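You operate a simulated robot arm through the tools that you are given. There is no shell and no other tool. Be economical: measure what you need, move in short steps, check, and stop when the job is done.

You run a simulated two-armed robot. Do the job below in one go: nothing can be reset, and whatever is moved stays where it is left.

## Task
Probe the older lot, carry it to the catch table in both hands and put the green lid on.
Fine: lay the white probe back, display up.

The check looks at the end state, three seconds after you hand in, the way a careful person would. Anything else that was tipped, shoved, dropped, spilled or broken makes it a failure. A push-on lid holds only when it is set on centred and level and pressed home; a screw cap is set on level and turned clockwise until tight.

## Robot
Two 6-joint arms with two-finger parallel grippers on one trunk, on a base that drives. Base frame: it is fixed to the floor where the robot stands at the start and does not move with it; the origin is under the middle of the robot, x ahead of it, y to its left, z up; the surface under the hand at the start is at about z = 86. Readings come in cm, rad, newtons and seconds.
The left shoulder is at the start at [6, 18.7, 117.2], the right one opposite. With the tool pointing down near the work surface each hand reaches from about 24 to 62 cm from the robot's upright axis, wherever it stands, measured 20 degrees to its own side. Places, roughly: green crate lid (30x20x6 cm) [40, 0, 90]; grey crate lid [50, -100, 50]; top of the catch table [-100, 40, 80]. Payload 1.57 kg a hand.
The TCP of each hand is the grasp point between the finger pads, 3 cm short of the fingertips. In the tool frame z runs along the fingers and y along their closing line. Largest opening 11 cm; finger width 2.4, thickness 1.2; the body of the gripper, 4.8 by 11.2 cm, starts 7.8 cm behind the TCP.
Orientation is that of the tool frame in the base frame, as a unit quaternion [w, x, y, z]. With the fingers straight down and closing along the base's y, the tool's x points along the base's -x, its y along +y and its z along -z.

## Interface
- The arms move only by the tool drive_tool. It takes "left_rows", "right_rows" or both (then of equal length, played together; a hand with none holds still); each is a list of rows, each an object of numbers (a shift or turn left out is 0, a gripper value left out holds the last): "dx", "dy", "dz": the shift along the base's x, y, z in cm; "rx", "ry", "rz": the turn, a rotation vector about the base's x, y, z in rad; "claw": the gripper command, from -1 (fully open) to 1 (shut), values between in proportion. In form: [{"dx": .., "dy": .., "dz": .., "rx": .., "ry": .., "rz": .., "claw": ..}, ...]. A call has 1 to 8 rows; each row shifts and turns the commanded pose from where the row before left it. A row lasts 0.2 s, in which the tool goes at most 5 cm and 0.15 rad; a call with a longer step from one row to the next is refused whole, and so is a gripper value outside its range. Where a pose cannot be reached the arm comes as near as it can. A force on the tool above 40 N (or 10 N above the force at the start of the call, whichever is more), or a blocked arm, ends the call early, and 0.2 s more pass. Each finger travels about 15.3 cm/s and halts on what it meets, pressing with about 33 N; the grip force reading is that of the motor and also rises with nothing between the fingers. The clock runs only during rows and for 0.2 s after the last one: add rows that do not move to give the fingers time. It gives the time, the measured TCP pose, the force on the tool (base axes), the opening and the grip force at its end, in the units of the frame above (readings bear some noise), with the torque about the TCP (base axes, N m) and any sound that the robot's microphone picked up, and new pictures: "pictures" is both (left out), scene, wrist or none (wrist: the cameras of the hands that moved).
- Cameras (640 x 400 px; columns grow to the right, rows downward): "scene" is now at [0.06, 3.73, 172.57]; the picture's right is [0.53, -0.85, 0.00], its down [-0.68, -0.42, -0.60] and it looks along [0.51, 0.32, -0.80] (base axes); focal length 253 px, centre (320, 200). "left" rides on the left gripper at [7, -1.6, -14.1] in its tool frame; the picture's right is [0.23, 0.97, 0.00], its down [-0.86, 0.20, -0.48] and it looks along [-0.47, 0.11, 0.88] (tool axes); focal length 222 px, centre (320, 200). "right" rides on the right gripper at [7, 1.6, -14.1] in its tool frame; the picture's right is [-0.23, 0.97, 0.00], its down [-0.86, -0.20, -0.48] and it looks along [-0.47, -0.11, 0.88] (tool axes); focal length 222 px, centre (320, 200). There is no depth. A picture from a camera that has moved, and an enlarged one, comes with that camera's place and axes in the base frame and with its lens. The place of the scene camera against the robot may be out by one fixed shift of up to 2.5 cm in any direction.
- slide_trunk(by): slides the trunk up (or, below 0, down) by that many cm; the arms and the scene camera ride with it, the base frame stays. It gives what a move gives, with no picture.
- base_move(legs): drives the robot by 1 to 6 legs, each [ahead, left, turn to the left] in cm, cm and rad, along the robot's own axes; the way and the turn of a leg run together, so that a leg with both is an arc; at most 150 cm and 3.142 rad a leg. The arms and the cameras ride along, it lands a little off, and it stops where it bumps. It gives what a move gives, and a new picture of the scene camera.
- pan_tilt(pan, tilt): turns the head with the scene camera to pan (to the left, within 1.501 rad either way) and tilt (down, from -0.506 to 1.204), counted from straight ahead of the robot. It gives what a move gives, and a new picture of the scene camera.
- close_up(camera, box): a new picture of the part [left, top, right, bottom] of that camera's present view, enlarged. No time passes.
- close_job(): hands the job in; it is judged then, once.

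Go step by step. Nothing tells you exact positions but the pictures and the camera data: compare them with the known pose of the tool, close in by small moves and look again before you grip or let go. The budget is 120 turns and 260 pictures, counting those below and the enlarged ones. Unless the task says otherwise, let go and move clear before handing in, and close with one line.

The tools are called after "Emit:" by a JSON object that holds its "api" and its "payload". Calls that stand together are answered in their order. drive_tool: Moves the arms, as the interface text tells. Its arguments: {"type":"object","properties":{"left_rows":{"type":"array","items":{"type":"object","properties":{"dx":{"type":"number"},"dy":{"type":"number"},"dz":{"type":"number"},"rx":{"type":"number"},"ry":{"type":"number"},"rz":{"type":"number"},"claw":{"type":"number"}}}},"right_rows":{"type":"array","items":{"type":"object","properties":{"dx":{"type":"number"},"dy":{"type":"number"},"dz":{"type":"number"},"rx":{"type":"number"},"ry":{"type":"number"},"rz":{"type":"number"},"claw":{"type":"number"}}}},"pictures":{"type":"string","enum":["both","scene","wrist","none"]}},"required":[]} The other tools are called the same way: slide_trunk (by) slides the trunk up or down; base_move (legs) drives the base; pan_tilt (pan, tilt) turns the head that bears the scene camera; close_up (camera, box) takes an enlarged picture of a part of a camera's view; close_job () hands the job in.

At the start:

```text
time: 0.0
left_position: [27.57, 37.48, 129.75]
left_tcp_rot: [0.001, 0.0, 1.0, 0.0]
left_force: [0.4, 0.2, -0.3]
left_torque: [0.01, 0.01, -0.01]
left_opening: 10.99
left_gripper_force: 0.1
right_position: [34.0, 4.78, 119.59]
right_tcp_rot: [0.0, 0.0, 1.0, 0.001]
right_force: [-0.4, -0.1, -0.3]
right_torque: [0.03, 0.0, -0.02]
right_opening: 10.99
right_gripper_force: 0.1
trunk travel left (down, up): [-80.0, 19.0]
robot x, y, heading: [0.4, -0.31, 0.002]
head pan, tilt: [0.553, 0.922]
```

scene: 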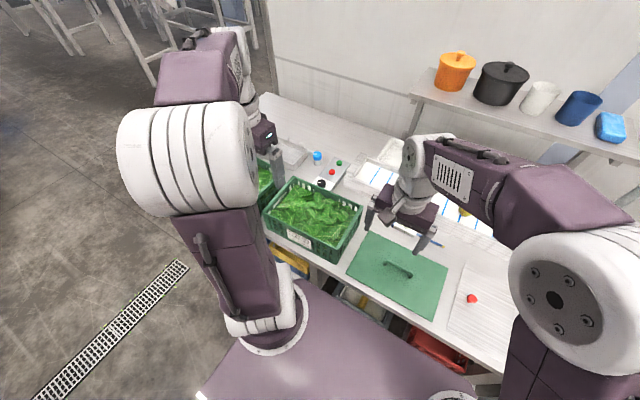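
right: 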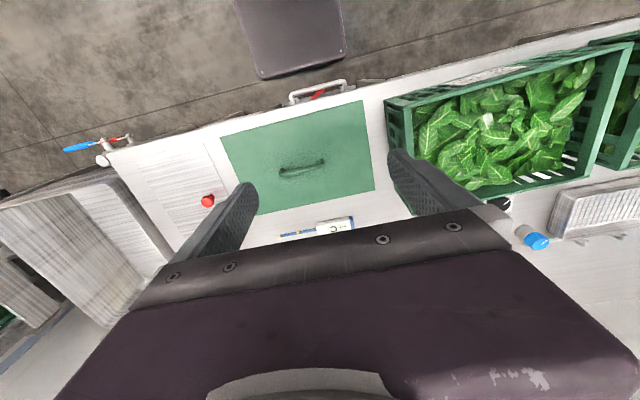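
left: 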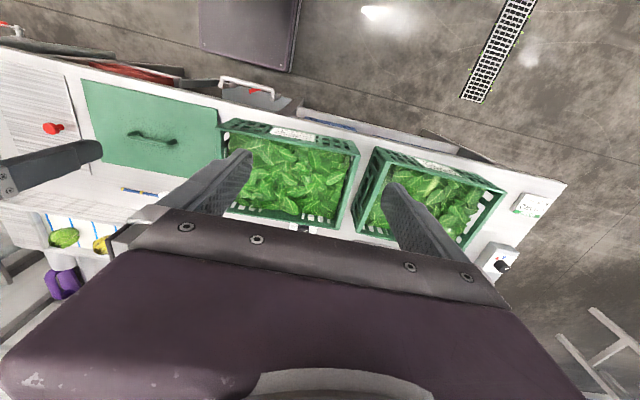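

I see two green crates of leaves with labels, a green lid, and a white probe near the lid. I'll read the labels and look at the probe first.

Emit:
{"api": "close_up", "payload": {"camera": "left", "box": [210, 100, 370, 200]}}

Emit:
{"api": "close_up", "payload": {"camera": "left", "box": [360, 130, 560, 255]}}

Emit:
{"api": "close_up", "payload": {"camera": "right", "box": [260, 190, 380, 265]}}

Emit:
{"api": "close_up", "payload": {"camera": "scene", "box": [250, 130, 480, 274]}}

```text
4.00 times, centred on (290, 150) of left
camera zoom: at [20.51, 35.75, 143.71], right [-0.23, 0.97, 0.0], down [0.86, 0.2, 0.48], along [0.47, 0.11, -0.88], focal length 888 px, centre (440, 400)
```

zoom: 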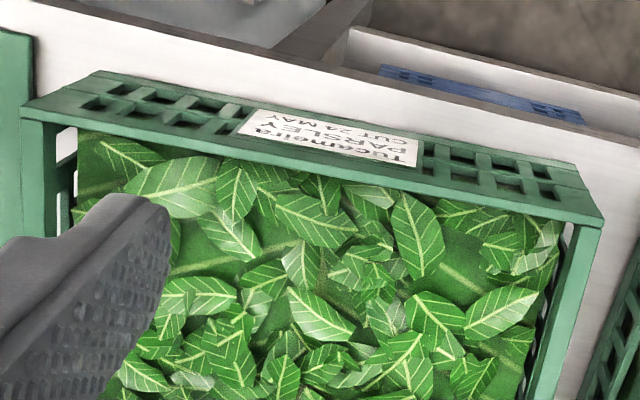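

```text
3.20 times, centred on (460, 192) of left
camera zoom: at [20.51, 35.75, 143.71], right [-0.23, 0.97, 0.0], down [0.86, 0.2, 0.48], along [0.47, 0.11, -0.88], focal length 711 px, centre (-128, 224)
```

zoom: 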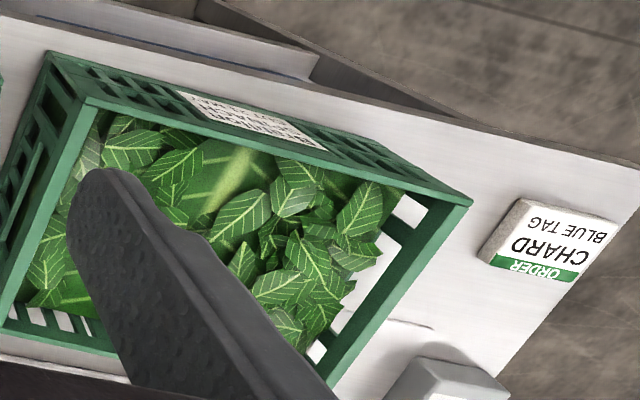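

```text
5.33 times, centred on (320, 228) of right
camera zoom: at [27.01, 6.37, 133.88], right [0.23, 0.97, 0.0], down [0.86, -0.2, 0.48], along [0.47, -0.11, -0.88], focal length 1185 px, centre (320, 53)
```

zoom: 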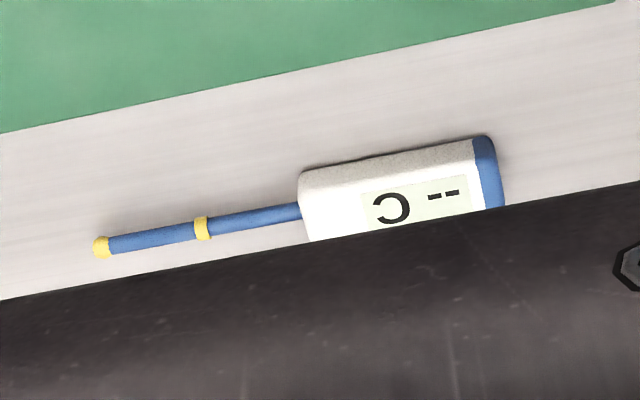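

```text
2.78 times, centred on (365, 202) of scene
camera zoom: at [0.06, 3.73, 172.57], right [0.53, -0.85, 0.0], down [-0.68, -0.42, -0.6], along [0.51, 0.32, -0.8], focal length 702 px, centre (195, 194)
```

zoom: 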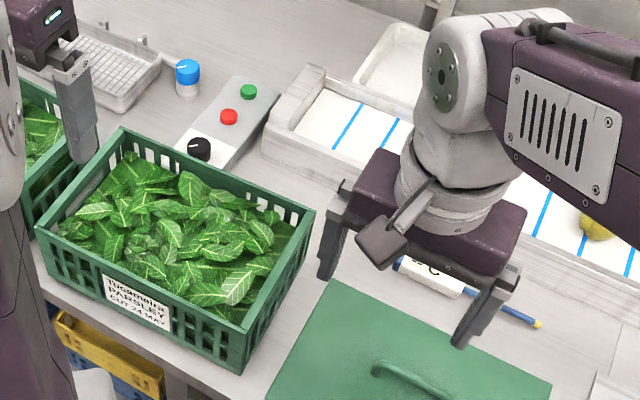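

The nearer crate reads "Tucameira PARSLEY CUT 24 MAY"; I still need the other crate's date. I'll look left with the head and clear the left hand up.

Emit:
{"api": "drive_tool", "payload": {"left_rows": [{"dx": -3, "dy": 3, "dz": 2}, {"dx": -3, "dy": 3, "dz": 2}], "right_rows": [{"dx": 2, "dy": -3, "dz": 2}, {"dx": 2, "dy": -3, "dz": 2}], "pictures": "wrist"}}

Emit:
{"api": "pan_tilt", "payload": {"pan": 1.1, "tilt": 0.9}}

```text
time: 0.6
left_position: [21.63, 43.52, 133.82]
left_tcp_rot: [0.0, 0.0, 1.0, 0.0]
left_force: [0.8, 0.4, 0.0]
left_torque: [-0.02, -0.01, 0.02]
left_opening: 11.0
left_gripper_force: 0.2
right_position: [38.02, -1.36, 123.6]
right_tcp_rot: [0.0, 0.0, 1.0, 0.0]
right_force: [0.2, -0.4, 0.0]
right_torque: [0.0, 0.02, 0.02]
right_opening: 11.0
right_gripper_force: 0.1
trunk travel left (down, up): [-80.0, 19.0]
robot x, y, heading: [0.02, -0.17, -0.001]
head pan, tilt: [0.553, 0.922]
camera right: at [30.95, 0.2, 137.9], right [0.23, 0.97, 0.0], down [0.85, -0.2, 0.48], along [0.47, -0.11, -0.88], focal length 222 px, centre (320, 200)
camera left: at [14.49, 41.76, 147.87], right [-0.23, 0.97, 0.0], down [0.85, 0.2, 0.48], along [0.47, 0.11, -0.88], focal length 222 px, centre (320, 200)
```

right: 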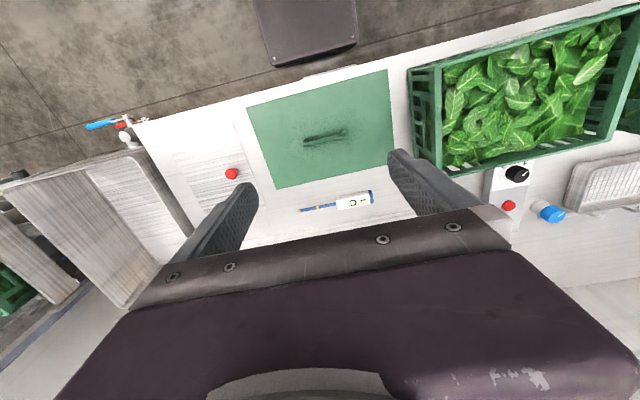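
left: 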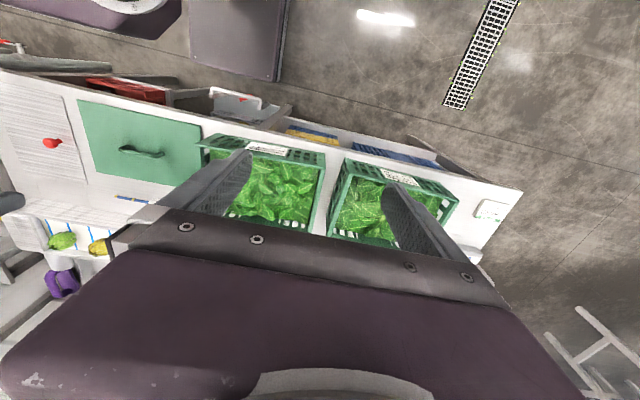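

```text
time: 1.6
left_position: [21.66, 43.44, 133.75]
left_tcp_rot: [0.001, 0.0, 1.0, 0.0]
left_force: [0.4, -0.2, -0.4]
left_torque: [0.0, 0.02, 0.03]
left_opening: 11.01
left_gripper_force: 0.0
right_position: [38.09, -1.17, 123.53]
right_tcp_rot: [0.0, 0.0, 1.0, -0.001]
right_force: [0.2, -0.2, -0.2]
right_torque: [0.02, -0.02, -0.01]
right_opening: 11.01
right_gripper_force: 0.1
trunk travel left (down, up): [-80.0, 19.0]
robot x, y, heading: [-0.08, 0.15, 0.001]
head pan, tilt: [1.1, 0.901]
camera scene: at [-2.83, 6.55, 172.72], right [0.89, -0.45, 0.0], down [-0.36, -0.7, -0.62], along [0.28, 0.55, -0.78], focal length 253 px, centre (320, 200)
```

scene: 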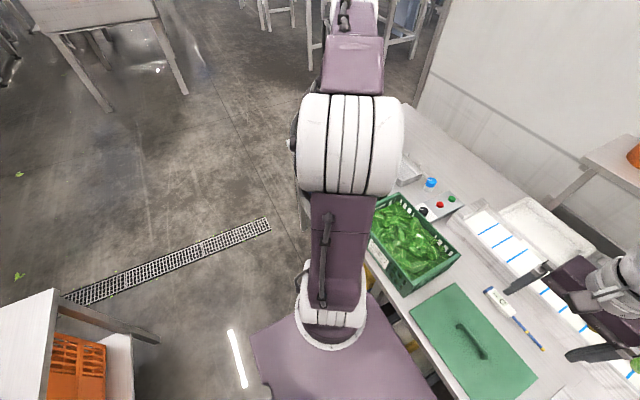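

Emit:
{"api": "close_up", "payload": {"camera": "left", "box": [360, 150, 456, 210]}}

Emit:
{"api": "close_up", "payload": {"camera": "left", "box": [320, 140, 520, 265]}}

Emit:
{"api": "close_up", "payload": {"camera": "right", "box": [290, 175, 386, 235]}}

Emit:
{"api": "close_up", "payload": {"camera": "scene", "box": [360, 150, 600, 300]}}

```text
6.67 times, centred on (408, 180) of left
camera zoom: at [14.6, 41.75, 147.82], right [-0.23, 0.97, 0.0], down [0.86, 0.2, 0.48], along [0.47, 0.11, -0.88], focal length 1481 px, centre (-267, 333)
```

zoom: 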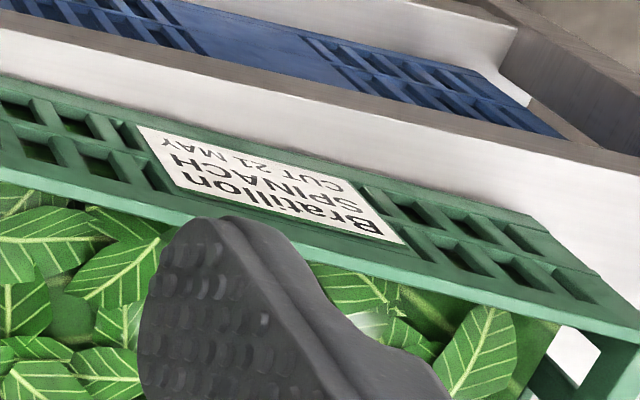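

```text
3.20 times, centred on (420, 202) of left
camera zoom: at [14.6, 41.75, 147.82], right [-0.23, 0.97, 0.0], down [0.86, 0.2, 0.48], along [0.47, 0.11, -0.88], focal length 711 px, centre (0, 192)
```

zoom: 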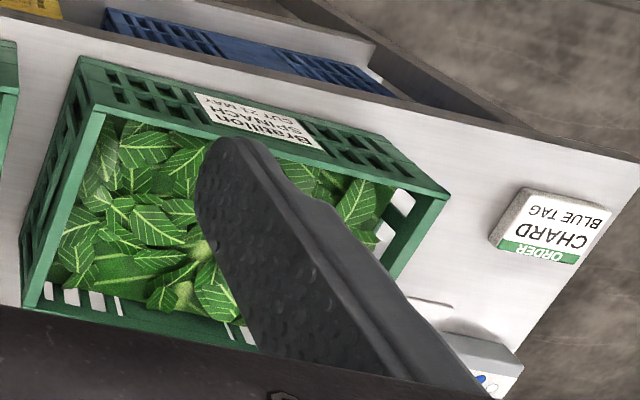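

```text
6.67 times, centred on (338, 205) of right
camera zoom: at [30.98, 0.29, 137.86], right [0.23, 0.97, 0.0], down [0.86, -0.2, 0.48], along [0.47, -0.11, -0.88], focal length 1481 px, centre (200, 167)
```

zoom: 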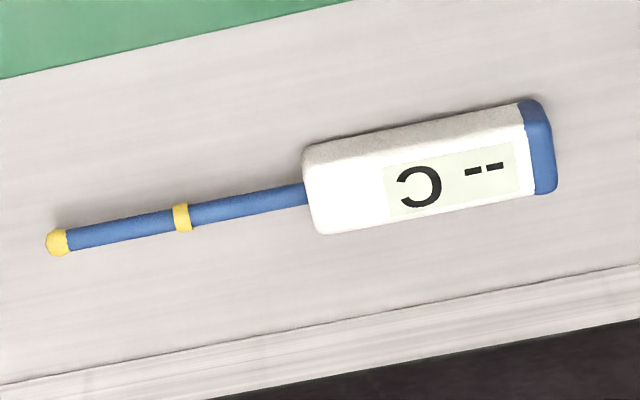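

```text
2.67 times, centred on (480, 225) of scene
camera zoom: at [-2.83, 6.55, 172.72], right [0.89, -0.45, 0.0], down [-0.36, -0.7, -0.62], along [0.28, 0.55, -0.78], focal length 674 px, centre (-107, 133)
```

zoom: 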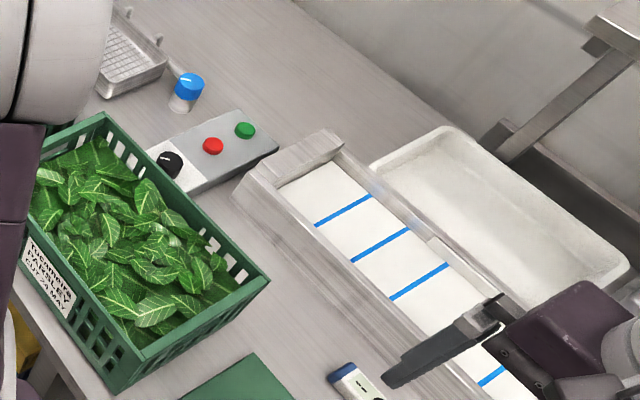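

The older lot is the left crate: "Bratillon SPINACH CUT 21 MAY", roughly x 32–52, y 52–82. The probe lies along y at about x=60, tip to -y (tip y≈-12, body y≈-2..7). I'll drive left so the right arm reaches the probe well.

Emit:
{"api": "base_move", "payload": {"legs": [[0, 22, 0]]}}

Emit:
{"api": "pan_tilt", "payload": {"pan": -0.2, "tilt": 0.85}}

```text
time: 3.2
left_position: [21.47, 64.95, 133.88]
left_tcp_rot: [0.0, -0.001, 1.0, 0.001]
left_force: [0.5, -1.2, 0.3]
left_torque: [-0.02, -0.01, 0.01]
left_opening: 11.0
left_gripper_force: 0.0
right_position: [37.88, 20.42, 123.75]
right_tcp_rot: [0.0, -0.001, 1.0, 0.0]
right_force: [0.3, -0.1, 0.0]
right_torque: [0.02, -0.01, 0.02]
right_opening: 10.99
right_gripper_force: 0.0
trunk travel left (down, up): [-80.0, 19.0]
robot x, y, heading: [0.04, 21.59, 0.007]
head pan, tilt: [1.1, 0.901]
camera scene: at [-2.88, 28.02, 172.74], right [0.89, -0.45, 0.0], down [-0.35, -0.7, -0.62], along [0.28, 0.56, -0.78], focal length 253 px, centre (320, 200)
```

scene: 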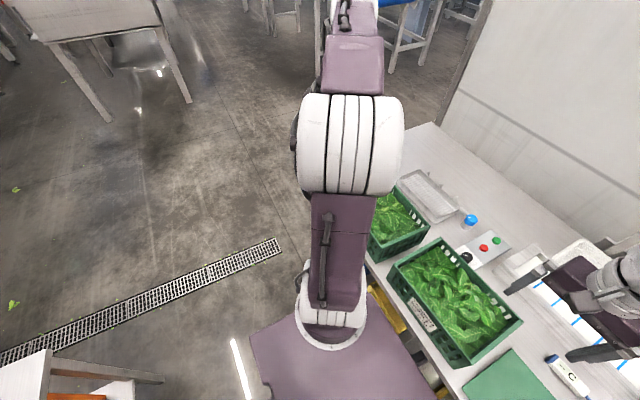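

```text
time: 4.7
left_position: [21.49, 65.4, 133.76]
left_tcp_rot: [0.0, -0.001, 1.0, 0.0]
left_force: [-0.5, -0.3, 0.4]
left_torque: [-0.02, -0.02, 0.0]
left_opening: 11.01
left_gripper_force: 0.0
right_position: [37.97, 20.67, 123.62]
right_tcp_rot: [0.0, -0.001, 1.0, 0.001]
right_force: [-0.3, 0.7, 0.2]
right_torque: [0.02, 0.02, 0.0]
right_opening: 11.01
right_gripper_force: 0.0
trunk travel left (down, up): [-80.0, 19.0]
robot x, y, heading: [-0.04, 21.96, 0.005]
head pan, tilt: [-0.201, 0.85]
camera scene: at [1.37, 20.18, 173.11], right [-0.2, -0.98, 0.0], down [-0.74, 0.15, -0.66], along [0.65, -0.13, -0.75], focal length 253 px, centre (320, 200)
```

scene: 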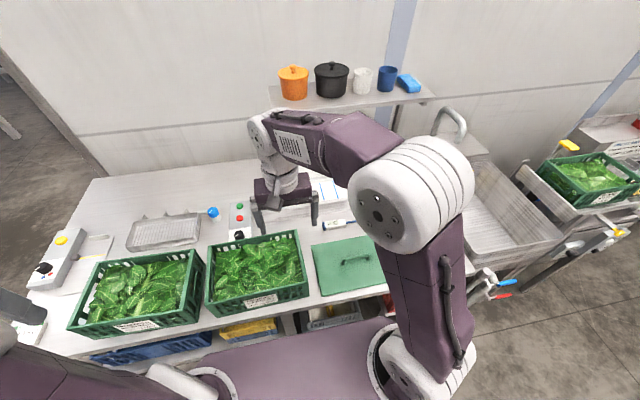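

There is a third labelled crate on a trolley to the far right; I must read its date too.

Emit:
{"api": "close_up", "payload": {"camera": "scene", "box": [536, 130, 640, 195]}}

Emit:
{"api": "close_up", "payload": {"camera": "scene", "box": [40, 190, 344, 380]}}

Emit:
{"api": "close_up", "payload": {"camera": "scene", "box": [590, 185, 625, 207]}}

```text
6.15 times, centred on (588, 162) of scene
camera zoom: at [1.37, 20.18, 173.11], right [-0.2, -0.98, 0.0], down [-0.74, 0.15, -0.66], along [0.65, -0.13, -0.75], focal length 1556 px, centre (-1329, 431)
```

zoom: 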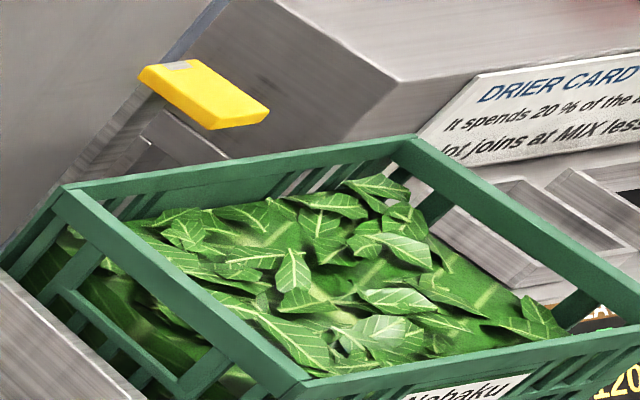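

```text
2.11 times, centred on (192, 285) of scene
camera zoom: at [1.37, 20.18, 173.11], right [-0.2, -0.98, 0.0], down [-0.74, 0.15, -0.66], along [0.65, -0.13, -0.75], focal length 532 px, centre (590, 21)
```

zoom: 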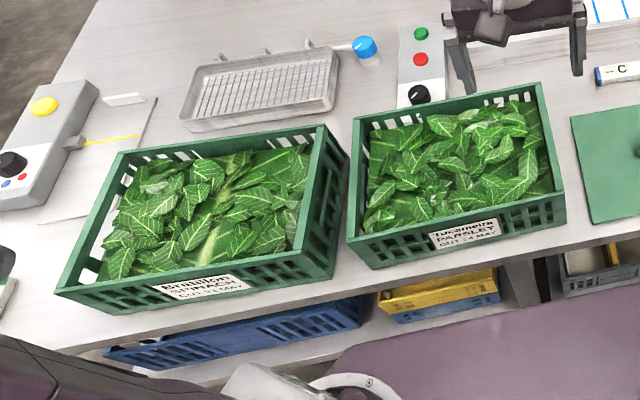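

```text
16.00 times, centred on (608, 196) of scene
camera zoom: at [1.37, 20.18, 173.11], right [-0.2, -0.98, 0.0], down [-0.74, 0.15, -0.66], along [0.65, -0.13, -0.75], focal length 4046 px, centre (-4280, 264)
```

zoom: 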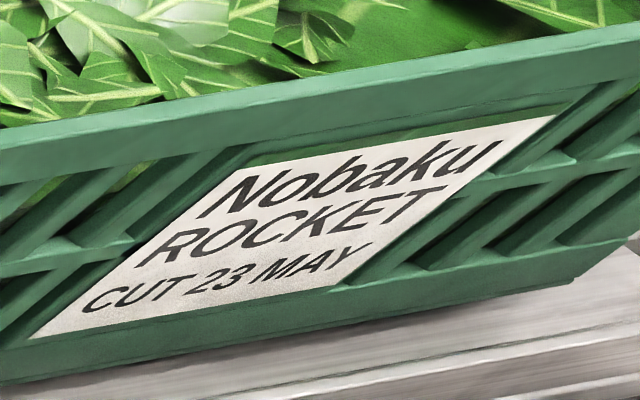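

The trolley lot is 23 May, so spinach (21 May) is the oldest. Now I bring the right hand over the probe and yaw it so the fingers close across the body.

Emit:
{"api": "drive_tool", "payload": {"right_rows": [{"dx": 2, "dy": -2, "dz": -1, "rz": -0.15}, {"dx": 2, "dy": -2, "dz": -1, "rz": -0.15}, {"dx": 2, "dy": -2, "dz": -1, "rz": -0.15}, {"dx": 2, "dy": -2, "dz": -1, "rz": -0.15}, {"dx": 2, "dy": -2, "dz": -1, "rz": -0.15}, {"dx": 2, "dy": -2, "dz": -1, "rz": -0.15}, {"dx": 2, "dy": -2, "dz": -1, "rz": -0.15}, {"dx": 2, "dy": -2, "dz": -1, "rz": -0.15}], "pictures": "none"}}

Emit:
{"api": "drive_tool", "payload": {"right_rows": [{"dx": 2, "dy": -1, "dz": -2, "rz": -0.15}, {"dx": 2, "dy": -1, "dz": -2, "rz": -0.15}, {"dx": 1, "dz": -2, "rz": -0.071}, {}], "pictures": "both"}}

```text
time: 6.5
left_position: [21.6, 65.27, 133.91]
left_tcp_rot: [-0.001, -0.001, 1.0, 0.001]
left_force: [0.5, 0.1, -0.5]
left_torque: [0.02, 0.0, 0.01]
left_opening: 11.03
left_gripper_force: 0.1
right_position: [53.97, 4.69, 115.45]
right_tcp_rot: [0.0, 0.565, 0.825, 0.0]
right_force: [0.1, 0.1, 0.0]
right_torque: [0.02, 0.03, -0.01]
right_opening: 11.0
right_gripper_force: 0.1
trunk travel left (down, up): [-80.0, 19.0]
robot x, y, heading: [-0.11, 21.89, 0.002]
head pan, tilt: [-0.201, 0.85]
```

```text
time: 7.5
left_position: [21.5, 65.32, 133.84]
left_tcp_rot: [0.0, -0.001, 1.0, 0.0]
left_force: [-0.6, -0.5, 0.6]
left_torque: [-0.01, 0.0, 0.0]
left_opening: 10.98
left_gripper_force: 0.0
right_position: [58.82, 2.72, 109.49]
right_tcp_rot: [0.001, 0.707, 0.707, 0.001]
right_force: [1.1, 0.8, -1.0]
right_torque: [0.01, 0.02, 0.02]
right_opening: 10.98
right_gripper_force: 0.1
trunk travel left (down, up): [-80.0, 19.0]
robot x, y, heading: [-0.24, 21.88, 0.001]
head pan, tilt: [-0.201, 0.85]
camera scene: at [1.32, 20.13, 173.11], right [-0.2, -0.98, 0.0], down [-0.74, 0.15, -0.66], along [0.65, -0.13, -0.75], focal length 253 px, centre (320, 200)
camera right: at [60.46, 9.6, 123.8], right [0.97, -0.23, 0.0], down [-0.2, -0.86, 0.48], along [-0.11, -0.47, -0.88], focal length 222 px, centre (320, 200)
```

scene: 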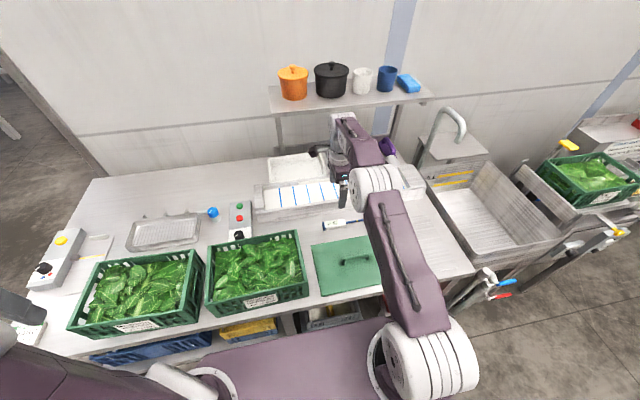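
right: 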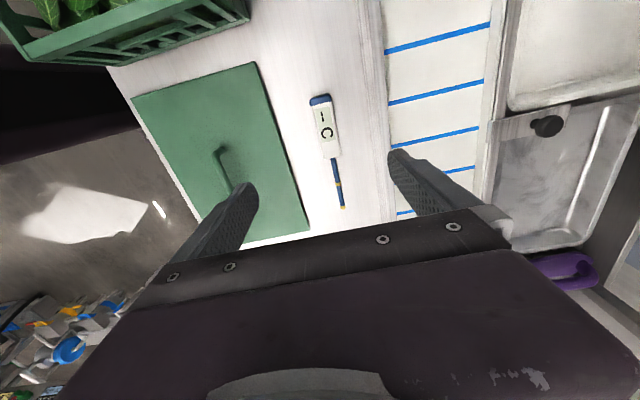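

The probe is parallel to y at x≈59.9, body y −2..7.3. I'll narrow the jaw to about 6 cm and lower in two stages.

Emit:
{"api": "drive_tool", "payload": {"right_rows": [{"dx": 1.1, "dy": -0.2, "dz": -2, "claw": -0.1}, {"dz": -4}, {"dz": -4}, {"dz": -4}, {}], "pictures": "wrist"}}

```text
time: 8.7
left_position: [21.48, 65.4, 133.73]
left_tcp_rot: [-0.001, -0.001, 1.0, 0.0]
left_force: [0.1, 0.1, 0.4]
left_torque: [-0.02, -0.04, -0.01]
left_opening: 11.0
left_gripper_force: 0.0
right_position: [59.42, 2.61, 95.6]
right_tcp_rot: [0.0, 0.707, 0.708, 0.0]
right_force: [0.2, 0.0, 0.3]
right_torque: [0.02, 0.01, 0.02]
right_opening: 6.03
right_gripper_force: 0.1
right hand out of reach, approached as far as the arm can: row 4
trunk travel left (down, up): [-80.0, 19.0]
robot x, y, heading: [-0.09, 22.06, -0.005]
head pan, tilt: [-0.201, 0.85]
camera right: at [61.03, 9.36, 109.82], right [0.97, -0.23, 0.0], down [-0.2, -0.86, 0.48], along [-0.11, -0.47, -0.88], focal length 222 px, centre (320, 200)
```

right: 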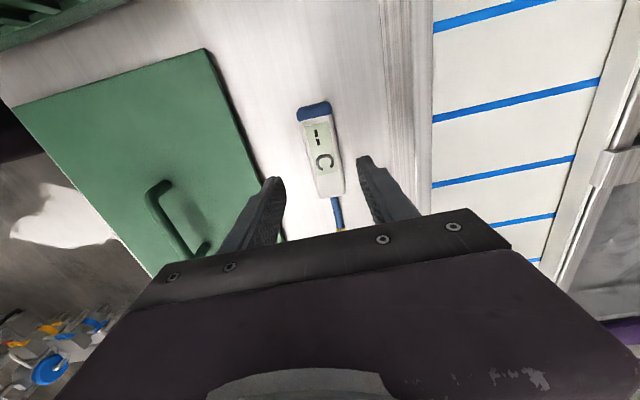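

The arm is at its reach limit, so I'll nudge the base 3 cm ahead and right and re-check.

Emit:
{"api": "base_move", "payload": {"legs": [[3, -4, 0]]}}

```text
time: 9.6
left_position: [24.07, 61.87, 133.5]
left_tcp_rot: [0.0, -0.001, 1.0, -0.001]
left_force: [-0.3, 0.5, -0.8]
left_torque: [-0.02, -0.05, 0.01]
left_opening: 11.01
left_gripper_force: 0.2
right_position: [62.29, -0.99, 95.86]
right_tcp_rot: [0.003, 0.706, 0.708, -0.001]
right_force: [0.4, -0.1, -0.2]
right_torque: [-0.02, 0.0, -0.01]
right_opening: 6.05
right_gripper_force: 0.0
trunk travel left (down, up): [-80.0, 19.0]
robot x, y, heading: [2.99, 17.76, 0.001]
head pan, tilt: [-0.201, 0.85]
camera scene: at [3.89, 16.88, 173.12], right [-0.2, -0.98, 0.0], down [-0.74, 0.14, -0.66], along [0.65, -0.13, -0.75], focal length 253 px, centre (320, 200)
```

scene: 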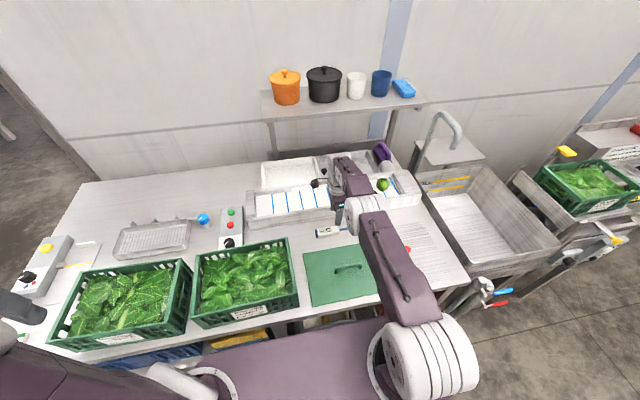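

No bump. Now I recentre over the body and lower partway.

Emit:
{"api": "drive_tool", "payload": {"right_rows": [{"dx": -1.2, "dy": 1.75}, {"dx": -1.2, "dy": 1.75}, {"dz": -2.5}, {}], "pictures": "wrist"}}

```text
time: 10.6
left_position: [24.36, 61.38, 133.75]
left_tcp_rot: [0.0, -0.002, 1.0, 0.0]
left_force: [-0.9, 0.5, 0.2]
left_torque: [-0.01, -0.01, 0.03]
left_opening: 11.01
left_gripper_force: 0.0
right_position: [60.08, 2.03, 93.2]
right_tcp_rot: [0.0, 0.706, 0.709, 0.0]
right_force: [0.2, 0.7, -0.9]
right_torque: [-0.01, 0.0, -0.01]
right_opening: 6.05
right_gripper_force: 0.1
trunk travel left (down, up): [-80.0, 19.0]
robot x, y, heading: [3.11, 17.96, 0.005]
head pan, tilt: [-0.201, 0.85]
camera right: at [61.59, 8.99, 107.41], right [0.97, -0.22, 0.0], down [-0.2, -0.86, 0.48], along [-0.11, -0.47, -0.88], focal length 222 px, centre (320, 200)
```

right: 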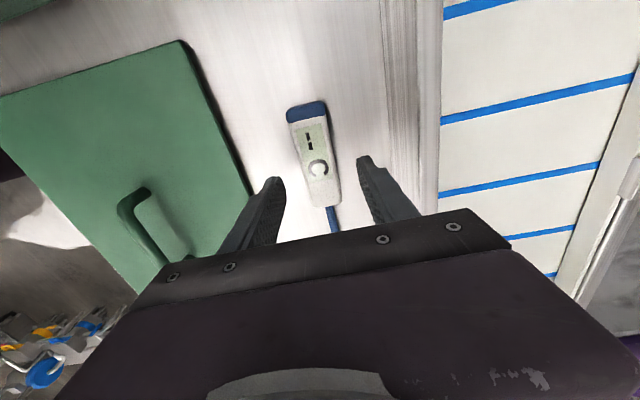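

Body centre is at about (59.7, 2.7). Lowering to just above the surface and closing.

Emit:
{"api": "drive_tool", "payload": {"right_rows": [{"dx": -0.3, "dy": 0.5, "dz": -2}, {"dz": -1.7}, {}, {"claw": 1}, {}, {}], "pictures": "wrist"}}

```text
time: 12.0
left_position: [24.35, 61.38, 133.7]
left_tcp_rot: [-0.001, -0.002, 1.0, 0.0]
left_force: [0.2, -0.4, 0.2]
left_torque: [0.02, -0.01, 0.04]
left_opening: 11.01
left_gripper_force: 0.0
right_position: [59.72, 2.77, 89.5]
right_tcp_rot: [0.0, 0.706, 0.708, 0.001]
right_force: [0.4, 1.3, 2.9]
right_torque: [-0.01, 0.07, -0.04]
right_opening: 3.08
right_gripper_force: 33.1
trunk travel left (down, up): [-80.0, 19.0]
robot x, y, heading: [2.73, 17.32, 0.006]
head pan, tilt: [-0.201, 0.85]
camera right: at [61.31, 9.6, 103.77], right [0.97, -0.22, 0.0], down [-0.2, -0.86, 0.48], along [-0.11, -0.47, -0.88], focal length 222 px, centre (320, 200)
```

right: 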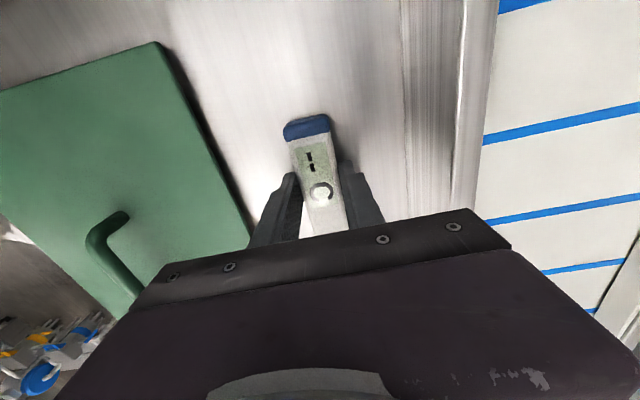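

Gripped at 3.1 cm. I lift it and tilt the probe tip down (hand turning to point left) while retracting toward the robot.

Emit:
{"api": "drive_tool", "payload": {"right_rows": [{"dz": 2}, {"dz": 4}, {"dz": 5}, {"dz": 5, "dx": -1}, {"dz": 5, "dx": -2}, {"dz": 5, "dx": -2}, {"dz": 5, "dx": -2}, {}], "pictures": "none"}}

Emit:
{"api": "drive_tool", "payload": {"right_rows": [{"dx": -1, "rx": 0.15}, {"dx": -1, "rx": 0.15}, {"dx": -1, "rx": 0.15}, {"dx": -1, "rx": 0.15}, {"dx": -1, "rx": 0.15}, {"dx": -1, "rx": 0.15}, {"dx": -1, "rx": 0.15}, {}], "pictures": "both"}}

```text
refused: row 4 steps farther than a row can; nothing moved
```

```text
time: 13.8
left_position: [24.32, 61.35, 133.71]
left_tcp_rot: [0.0, -0.001, 1.0, 0.0]
left_force: [-0.4, -0.7, -0.5]
left_torque: [-0.01, -0.02, 0.01]
left_opening: 11.0
left_gripper_force: 0.0
right_position: [52.87, 2.61, 89.17]
right_tcp_rot: [-0.354, 0.611, 0.613, 0.356]
right_force: [1.8, -1.6, 3.8]
right_torque: [-0.69, -0.02, 0.08]
right_opening: 3.14
right_gripper_force: 32.7
trunk travel left (down, up): [-80.0, 19.0]
robot x, y, heading: [2.89, 17.63, 0.003]
head pan, tilt: [-0.201, 0.85]
camera scene: at [4.3, 16.18, 173.11], right [-0.2, -0.98, 0.0], down [-0.74, 0.15, -0.66], along [0.65, -0.13, -0.75], focal length 253 px, centre (320, 200)
camera right: at [54.34, -6.3, 102.55], right [0.97, -0.11, -0.19], down [-0.2, -0.84, -0.5], along [-0.11, 0.53, -0.84], focal length 222 px, centre (320, 200)
```

scene: 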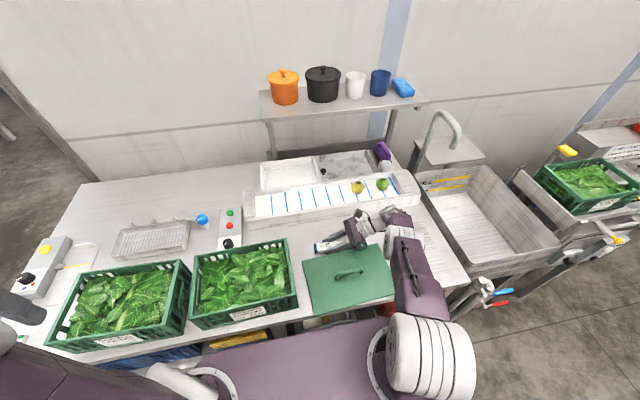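
right: 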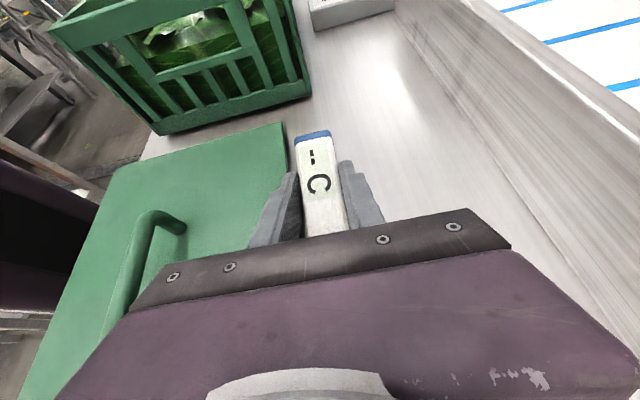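

The lift was refused, so the tilt happened on the table: the probe seems to have pivoted in the fingers and the lid may have been nudged. I look closely before going on.

Emit:
{"api": "close_up", "payload": {"camera": "scene", "box": [280, 200, 440, 300]}}

Emit:
{"api": "close_up", "payload": {"camera": "scene", "box": [270, 230, 430, 330]}}

```text
4.00 times, centred on (360, 250) of scene
camera zoom: at [4.3, 16.18, 173.11], right [-0.2, -0.98, 0.0], down [-0.74, 0.15, -0.66], along [0.65, -0.13, -0.75], focal length 1012 px, centre (160, 0)
```

zoom: 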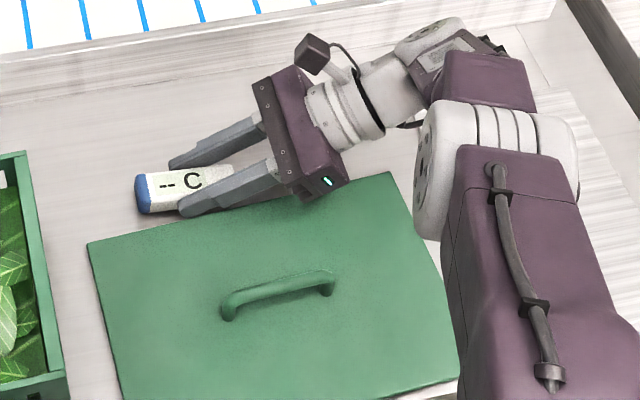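

```text
4.00 times, centred on (350, 280) of scene
camera zoom: at [4.3, 16.18, 173.11], right [-0.2, -0.98, 0.0], down [-0.74, 0.15, -0.66], along [0.65, -0.13, -0.75], focal length 1012 px, centre (200, -120)
```

zoom: 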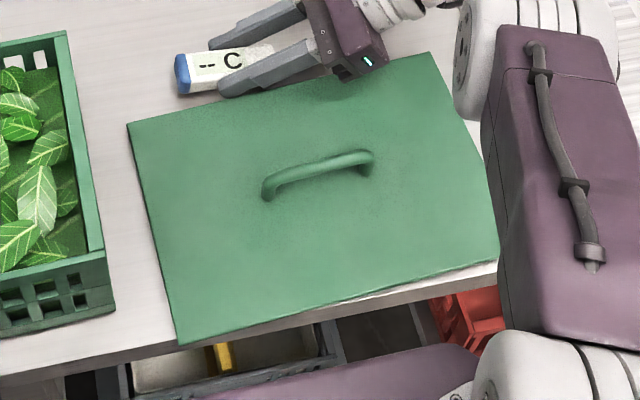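

The lid only slid a few cm toward me and still rests on the bench. Now I lift straight up and look at how the probe sits in the fingers.

Emit:
{"api": "drive_tool", "payload": {"right_rows": [{"dz": 3}, {"dz": 4}, {"dz": 4}, {"dz": 4}, {"dz": 4}, {"dz": 4}, {"dz": 4}, {}], "pictures": "both"}}

Emit:
{"api": "close_up", "payload": {"camera": "scene", "box": [280, 160, 440, 260]}}

```text
time: 15.6
left_position: [24.4, 61.41, 133.85]
left_tcp_rot: [0.0, -0.001, 1.0, -0.001]
left_force: [-0.5, 0.0, 0.0]
left_torque: [-0.05, 0.01, -0.01]
left_opening: 10.99
left_gripper_force: 0.0
right_position: [52.82, 2.56, 116.54]
right_tcp_rot: [-0.354, 0.611, 0.613, 0.355]
right_force: [-0.3, -0.1, -0.3]
right_torque: [0.0, -0.02, -0.03]
right_opening: 0.0
right_gripper_force: 21.2
trunk travel left (down, up): [-80.0, 19.0]
robot x, y, heading: [3.04, 17.94, 0.001]
head pan, tilt: [-0.201, 0.85]
camera scene: at [4.38, 16.11, 173.11], right [-0.2, -0.98, 0.0], down [-0.74, 0.15, -0.66], along [0.65, -0.13, -0.75], focal length 253 px, centre (320, 200)
camera right: at [54.34, -6.26, 129.77], right [0.97, -0.11, -0.19], down [-0.2, -0.84, -0.5], along [-0.11, 0.53, -0.84], focal length 222 px, centre (320, 200)
```

scene: 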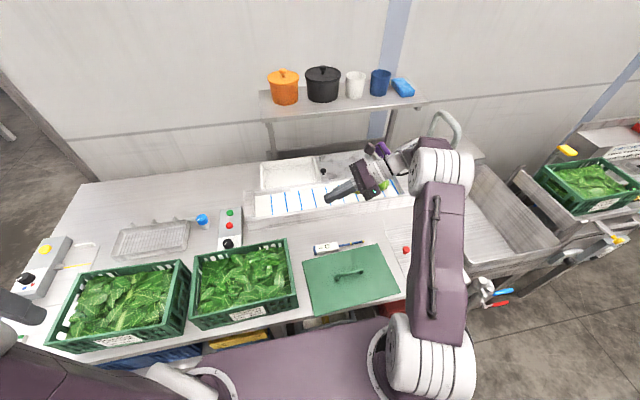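
right: 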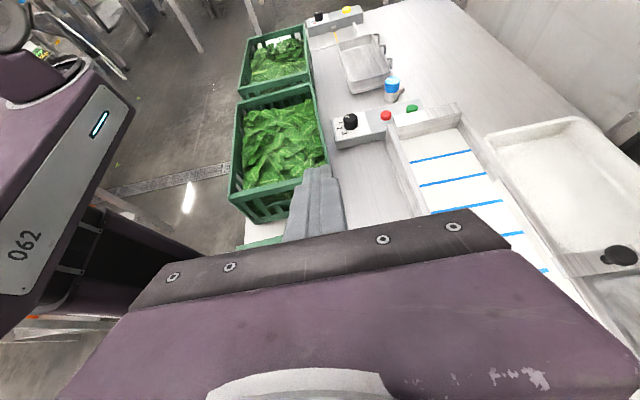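

```text
4.00 times, centred on (360, 210) of scene
camera zoom: at [4.38, 16.11, 173.11], right [-0.2, -0.98, 0.0], down [-0.74, 0.15, -0.66], along [0.65, -0.13, -0.75], focal length 1012 px, centre (160, 160)
```

zoom: 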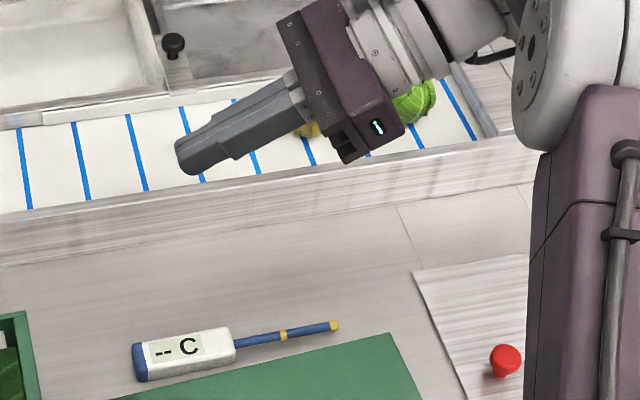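

The probe slipped free and lies flat, display up, unharmed. I undo the tilt, open moderately and re-grasp.

Emit:
{"api": "drive_tool", "payload": {"right_rows": [{"rx": -0.15, "claw": 0.15}, {"rx": -0.15}, {"rx": -0.15}, {"rx": -0.15}, {"rx": -0.15}, {"rx": -0.15}, {"rx": -0.15}, {"dz": -4}], "pictures": "none"}}

Emit:
{"api": "drive_tool", "payload": {"right_rows": [{"dz": -4}, {"dz": -4}, {"dz": -4}, {}], "pictures": "wrist"}}

```text
time: 17.4
left_position: [24.46, 61.33, 133.8]
left_tcp_rot: [-0.001, -0.002, 1.0, 0.001]
left_force: [0.2, 0.3, -0.4]
left_torque: [-0.02, 0.01, 0.02]
left_opening: 11.0
left_gripper_force: 0.1
right_position: [52.78, 2.63, 112.35]
right_tcp_rot: [0.0, 0.706, 0.708, -0.001]
right_force: [0.2, -0.8, -0.5]
right_torque: [-0.01, 0.03, 0.01]
right_opening: 4.66
right_gripper_force: 0.1
trunk travel left (down, up): [-80.0, 19.0]
robot x, y, heading: [2.88, 17.81, 0.003]
head pan, tilt: [-0.201, 0.85]
```

```text
time: 18.4
left_position: [24.34, 61.39, 133.71]
left_tcp_rot: [0.0, -0.002, 1.0, 0.0]
left_force: [-0.4, 0.8, 0.2]
left_torque: [0.0, -0.01, -0.03]
left_opening: 11.01
left_gripper_force: 0.1
right_position: [52.72, 2.66, 100.28]
right_tcp_rot: [0.001, 0.706, 0.708, 0.0]
right_force: [-0.2, 0.1, -0.2]
right_torque: [0.02, -0.05, -0.01]
right_opening: 4.69
right_gripper_force: 0.0
trunk travel left (down, up): [-80.0, 19.0]
robot x, y, heading: [3.12, 17.84, 0.005]
head pan, tilt: [-0.201, 0.85]
camera right: at [54.29, 9.54, 114.62], right [0.97, -0.22, 0.0], down [-0.2, -0.86, 0.48], along [-0.11, -0.47, -0.88], focal length 222 px, centre (320, 200)
```

right: 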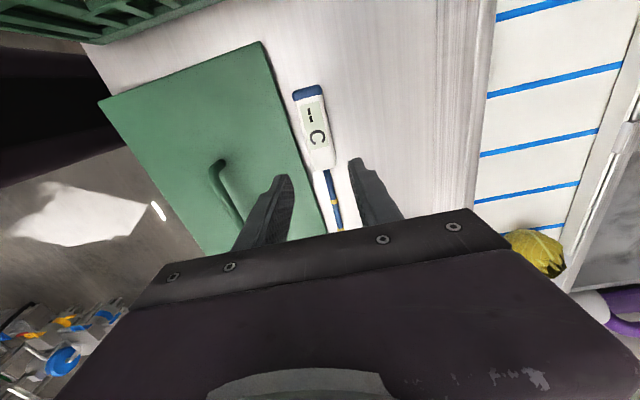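

The body lies ~1.5 cm from the lid edge, too tight for a finger. I'll pinch the rod (more room there) and slide the probe a few cm away from the lid first.

Emit:
{"api": "drive_tool", "payload": {"right_rows": [{"dy": -2.4, "claw": 0.53}, {"dy": -2.4, "dz": -2}, {"dz": -4}, {}], "pictures": "wrist"}}

```text
time: 19.4
left_position: [24.42, 61.35, 133.81]
left_tcp_rot: [0.0, -0.002, 1.0, 0.0]
left_force: [0.2, 0.2, 0.6]
left_torque: [0.02, 0.02, -0.01]
left_opening: 10.98
left_gripper_force: 0.1
right_position: [52.86, -1.95, 94.23]
right_tcp_rot: [0.001, 0.706, 0.708, 0.001]
right_force: [-0.1, -0.2, 0.3]
right_torque: [-0.02, -0.05, 0.01]
right_opening: 2.56
right_gripper_force: 0.1
trunk travel left (down, up): [-80.0, 19.0]
robot x, y, heading: [2.82, 17.86, 0.003]
head pan, tilt: [-0.201, 0.85]
camera right: at [54.38, 4.91, 108.58], right [0.97, -0.22, 0.0], down [-0.2, -0.86, 0.48], along [-0.11, -0.47, -0.88], focal length 222 px, centre (320, 200)
```

right: 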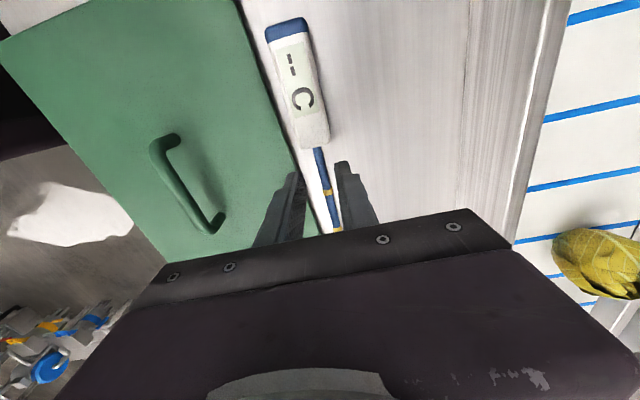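

Emit:
{"api": "drive_tool", "payload": {"right_rows": [{"dx": 0.3, "dz": -2.5}, {"dz": -2.4}, {}, {"claw": 1}, {}, {}], "pictures": "wrist"}}

```text
time: 20.8
left_position: [24.41, 61.36, 133.77]
left_tcp_rot: [0.0, -0.002, 1.0, 0.0]
left_force: [0.1, -0.6, -0.5]
left_torque: [0.02, -0.04, 0.0]
left_opening: 11.01
left_gripper_force: 0.0
right_position: [53.06, -1.86, 89.39]
right_tcp_rot: [0.0, 0.706, 0.708, 0.001]
right_force: [0.2, -0.1, -0.1]
right_torque: [-0.01, 0.03, -0.03]
right_opening: 0.8
right_gripper_force: 27.1
trunk travel left (down, up): [-80.0, 19.0]
robot x, y, heading: [3.19, 17.9, 0.002]
head pan, tilt: [-0.201, 0.85]
camera right: at [54.63, 5.0, 103.63], right [0.97, -0.22, 0.0], down [-0.2, -0.86, 0.48], along [-0.11, -0.47, -0.88], focal length 222 px, centre (320, 200)
```

right: 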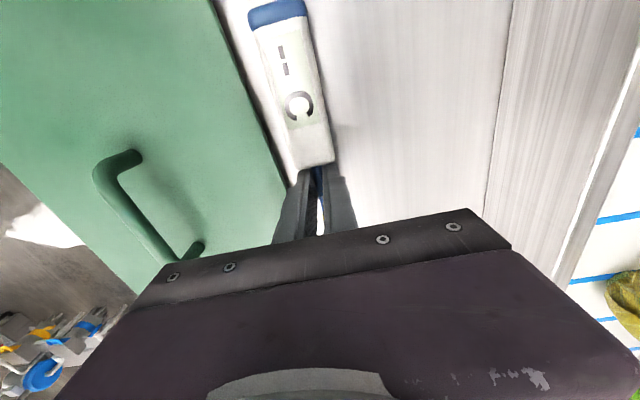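

Rod held. Sliding the probe 4 cm away from the lid, then releasing and moving over the body.

Emit:
{"api": "drive_tool", "payload": {"right_rows": [{"dx": 1}, {"dx": 1}, {"dx": 1}, {"dx": 1}, {}, {"claw": 0.53}, {"dz": 4}, {"dz": 4}], "pictures": "none"}}

Emit:
{"api": "drive_tool", "payload": {"right_rows": [{"dy": 3, "claw": 0.0}, {"dy": 3}, {}], "pictures": "wrist"}}

```text
time: 22.6
left_position: [24.26, 61.49, 133.75]
left_tcp_rot: [0.0, -0.001, 1.0, -0.001]
left_force: [0.0, -0.5, -0.2]
left_torque: [-0.02, 0.0, -0.01]
left_opening: 11.0
left_gripper_force: 0.2
right_position: [57.16, -2.22, 97.42]
right_tcp_rot: [0.001, 0.706, 0.708, 0.0]
right_force: [0.5, -0.5, 0.4]
right_torque: [-0.01, -0.04, 0.01]
right_opening: 2.58
right_gripper_force: 0.2
trunk travel left (down, up): [-80.0, 19.0]
robot x, y, heading: [2.92, 17.77, 0.005]
head pan, tilt: [-0.201, 0.85]
```

```text
time: 23.4
left_position: [24.31, 61.42, 133.87]
left_tcp_rot: [-0.001, -0.002, 1.0, 0.001]
left_force: [0.0, -0.2, 0.1]
left_torque: [0.0, 0.0, 0.02]
left_opening: 10.98
left_gripper_force: 0.0
right_position: [57.16, 3.67, 97.41]
right_tcp_rot: [0.001, 0.706, 0.708, 0.0]
right_force: [-0.3, 0.1, -0.3]
right_torque: [0.02, 0.02, 0.0]
right_opening: 5.51
right_gripper_force: 0.0
trunk travel left (down, up): [-80.0, 19.0]
robot x, y, heading: [3.02, 17.65, 0.001]
head pan, tilt: [-0.201, 0.85]
camera right: at [58.72, 10.53, 111.72], right [0.97, -0.22, 0.0], down [-0.2, -0.86, 0.48], along [-0.11, -0.47, -0.88], focal length 222 px, centre (320, 200)
```

right: 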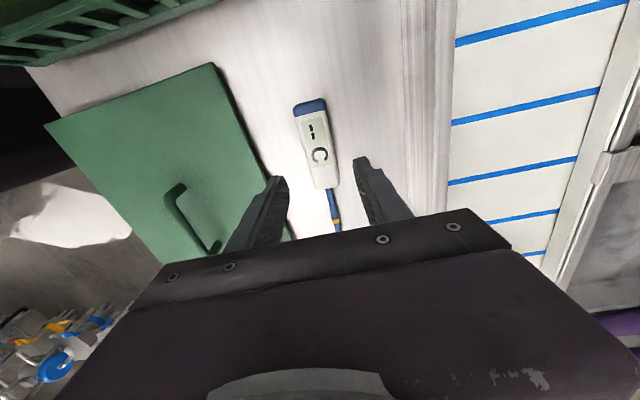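

Body is now at about (57, 4) with clear room. Lowering and gripping.

Emit:
{"api": "drive_tool", "payload": {"right_rows": [{"dx": -0.15, "dy": 0.3, "dz": -4}, {"dz": -3}, {"dz": -1.2}, {}, {"claw": 1}, {}, {}], "pictures": "wrist"}}

```text
time: 25.0
left_position: [24.43, 61.44, 133.82]
left_tcp_rot: [0.0, -0.002, 1.0, -0.001]
left_force: [0.7, 0.4, -0.3]
left_torque: [0.01, -0.03, -0.03]
left_opening: 11.01
left_gripper_force: 0.0
right_position: [57.13, 4.06, 89.25]
right_tcp_rot: [-0.001, 0.706, 0.708, -0.001]
right_force: [-0.7, 0.8, -0.2]
right_torque: [0.01, -0.01, 0.01]
right_opening: 3.12
right_gripper_force: 32.6
trunk travel left (down, up): [-80.0, 19.0]
robot x, y, heading: [3.11, 17.74, 0.007]
head pan, tilt: [-0.201, 0.85]
camera right: at [58.62, 10.95, 103.54], right [0.97, -0.22, 0.0], down [-0.2, -0.86, 0.48], along [-0.11, -0.47, -0.88], focal length 222 px, centre (320, 200)
```

right: 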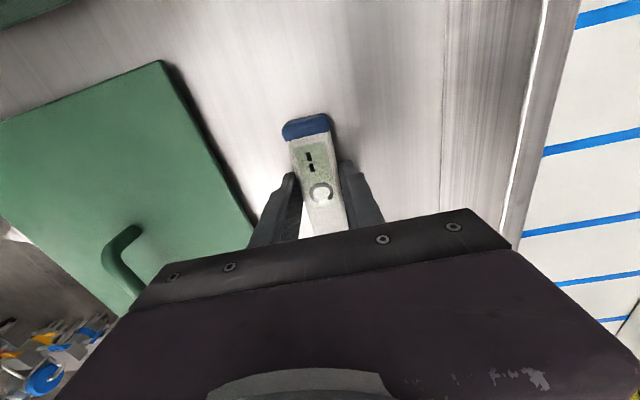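

Emit:
{"api": "drive_tool", "payload": {"right_rows": [{"dz": 2}, {"dz": 3}, {"dz": 4}, {"dz": 4}, {"dz": 4, "dx": -2}, {"dz": 4, "dx": -2}, {"dz": 4, "dx": -2}, {}], "pictures": "wrist"}}

```text
time: 26.8
left_position: [24.36, 61.36, 133.78]
left_tcp_rot: [0.0, -0.002, 1.0, 0.0]
left_force: [-0.5, 0.2, 0.2]
left_torque: [0.02, 0.01, 0.0]
left_opening: 10.99
left_gripper_force: 0.0
right_position: [51.07, 4.02, 114.63]
right_tcp_rot: [0.0, 0.706, 0.708, 0.0]
right_force: [-0.5, 1.2, -0.9]
right_torque: [-0.01, 0.0, -0.02]
right_opening: 3.11
right_gripper_force: 32.8
trunk travel left (down, up): [-80.0, 19.0]
robot x, y, heading: [3.1, 17.81, 0.003]
head pan, tilt: [-0.201, 0.85]
camera right: at [52.61, 10.98, 128.89], right [0.97, -0.22, 0.0], down [-0.2, -0.86, 0.48], along [-0.11, -0.47, -0.88], focal length 222 px, centre (320, 200)
```

right: 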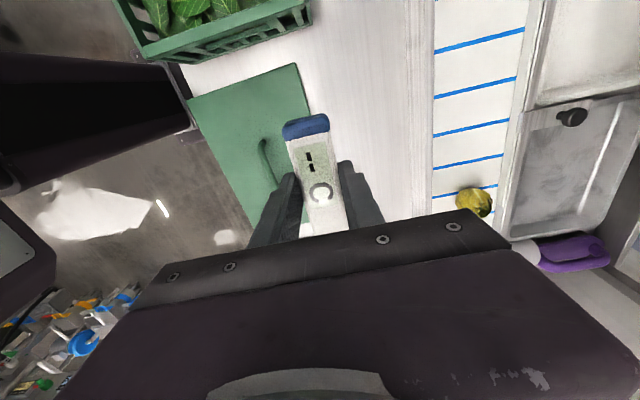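

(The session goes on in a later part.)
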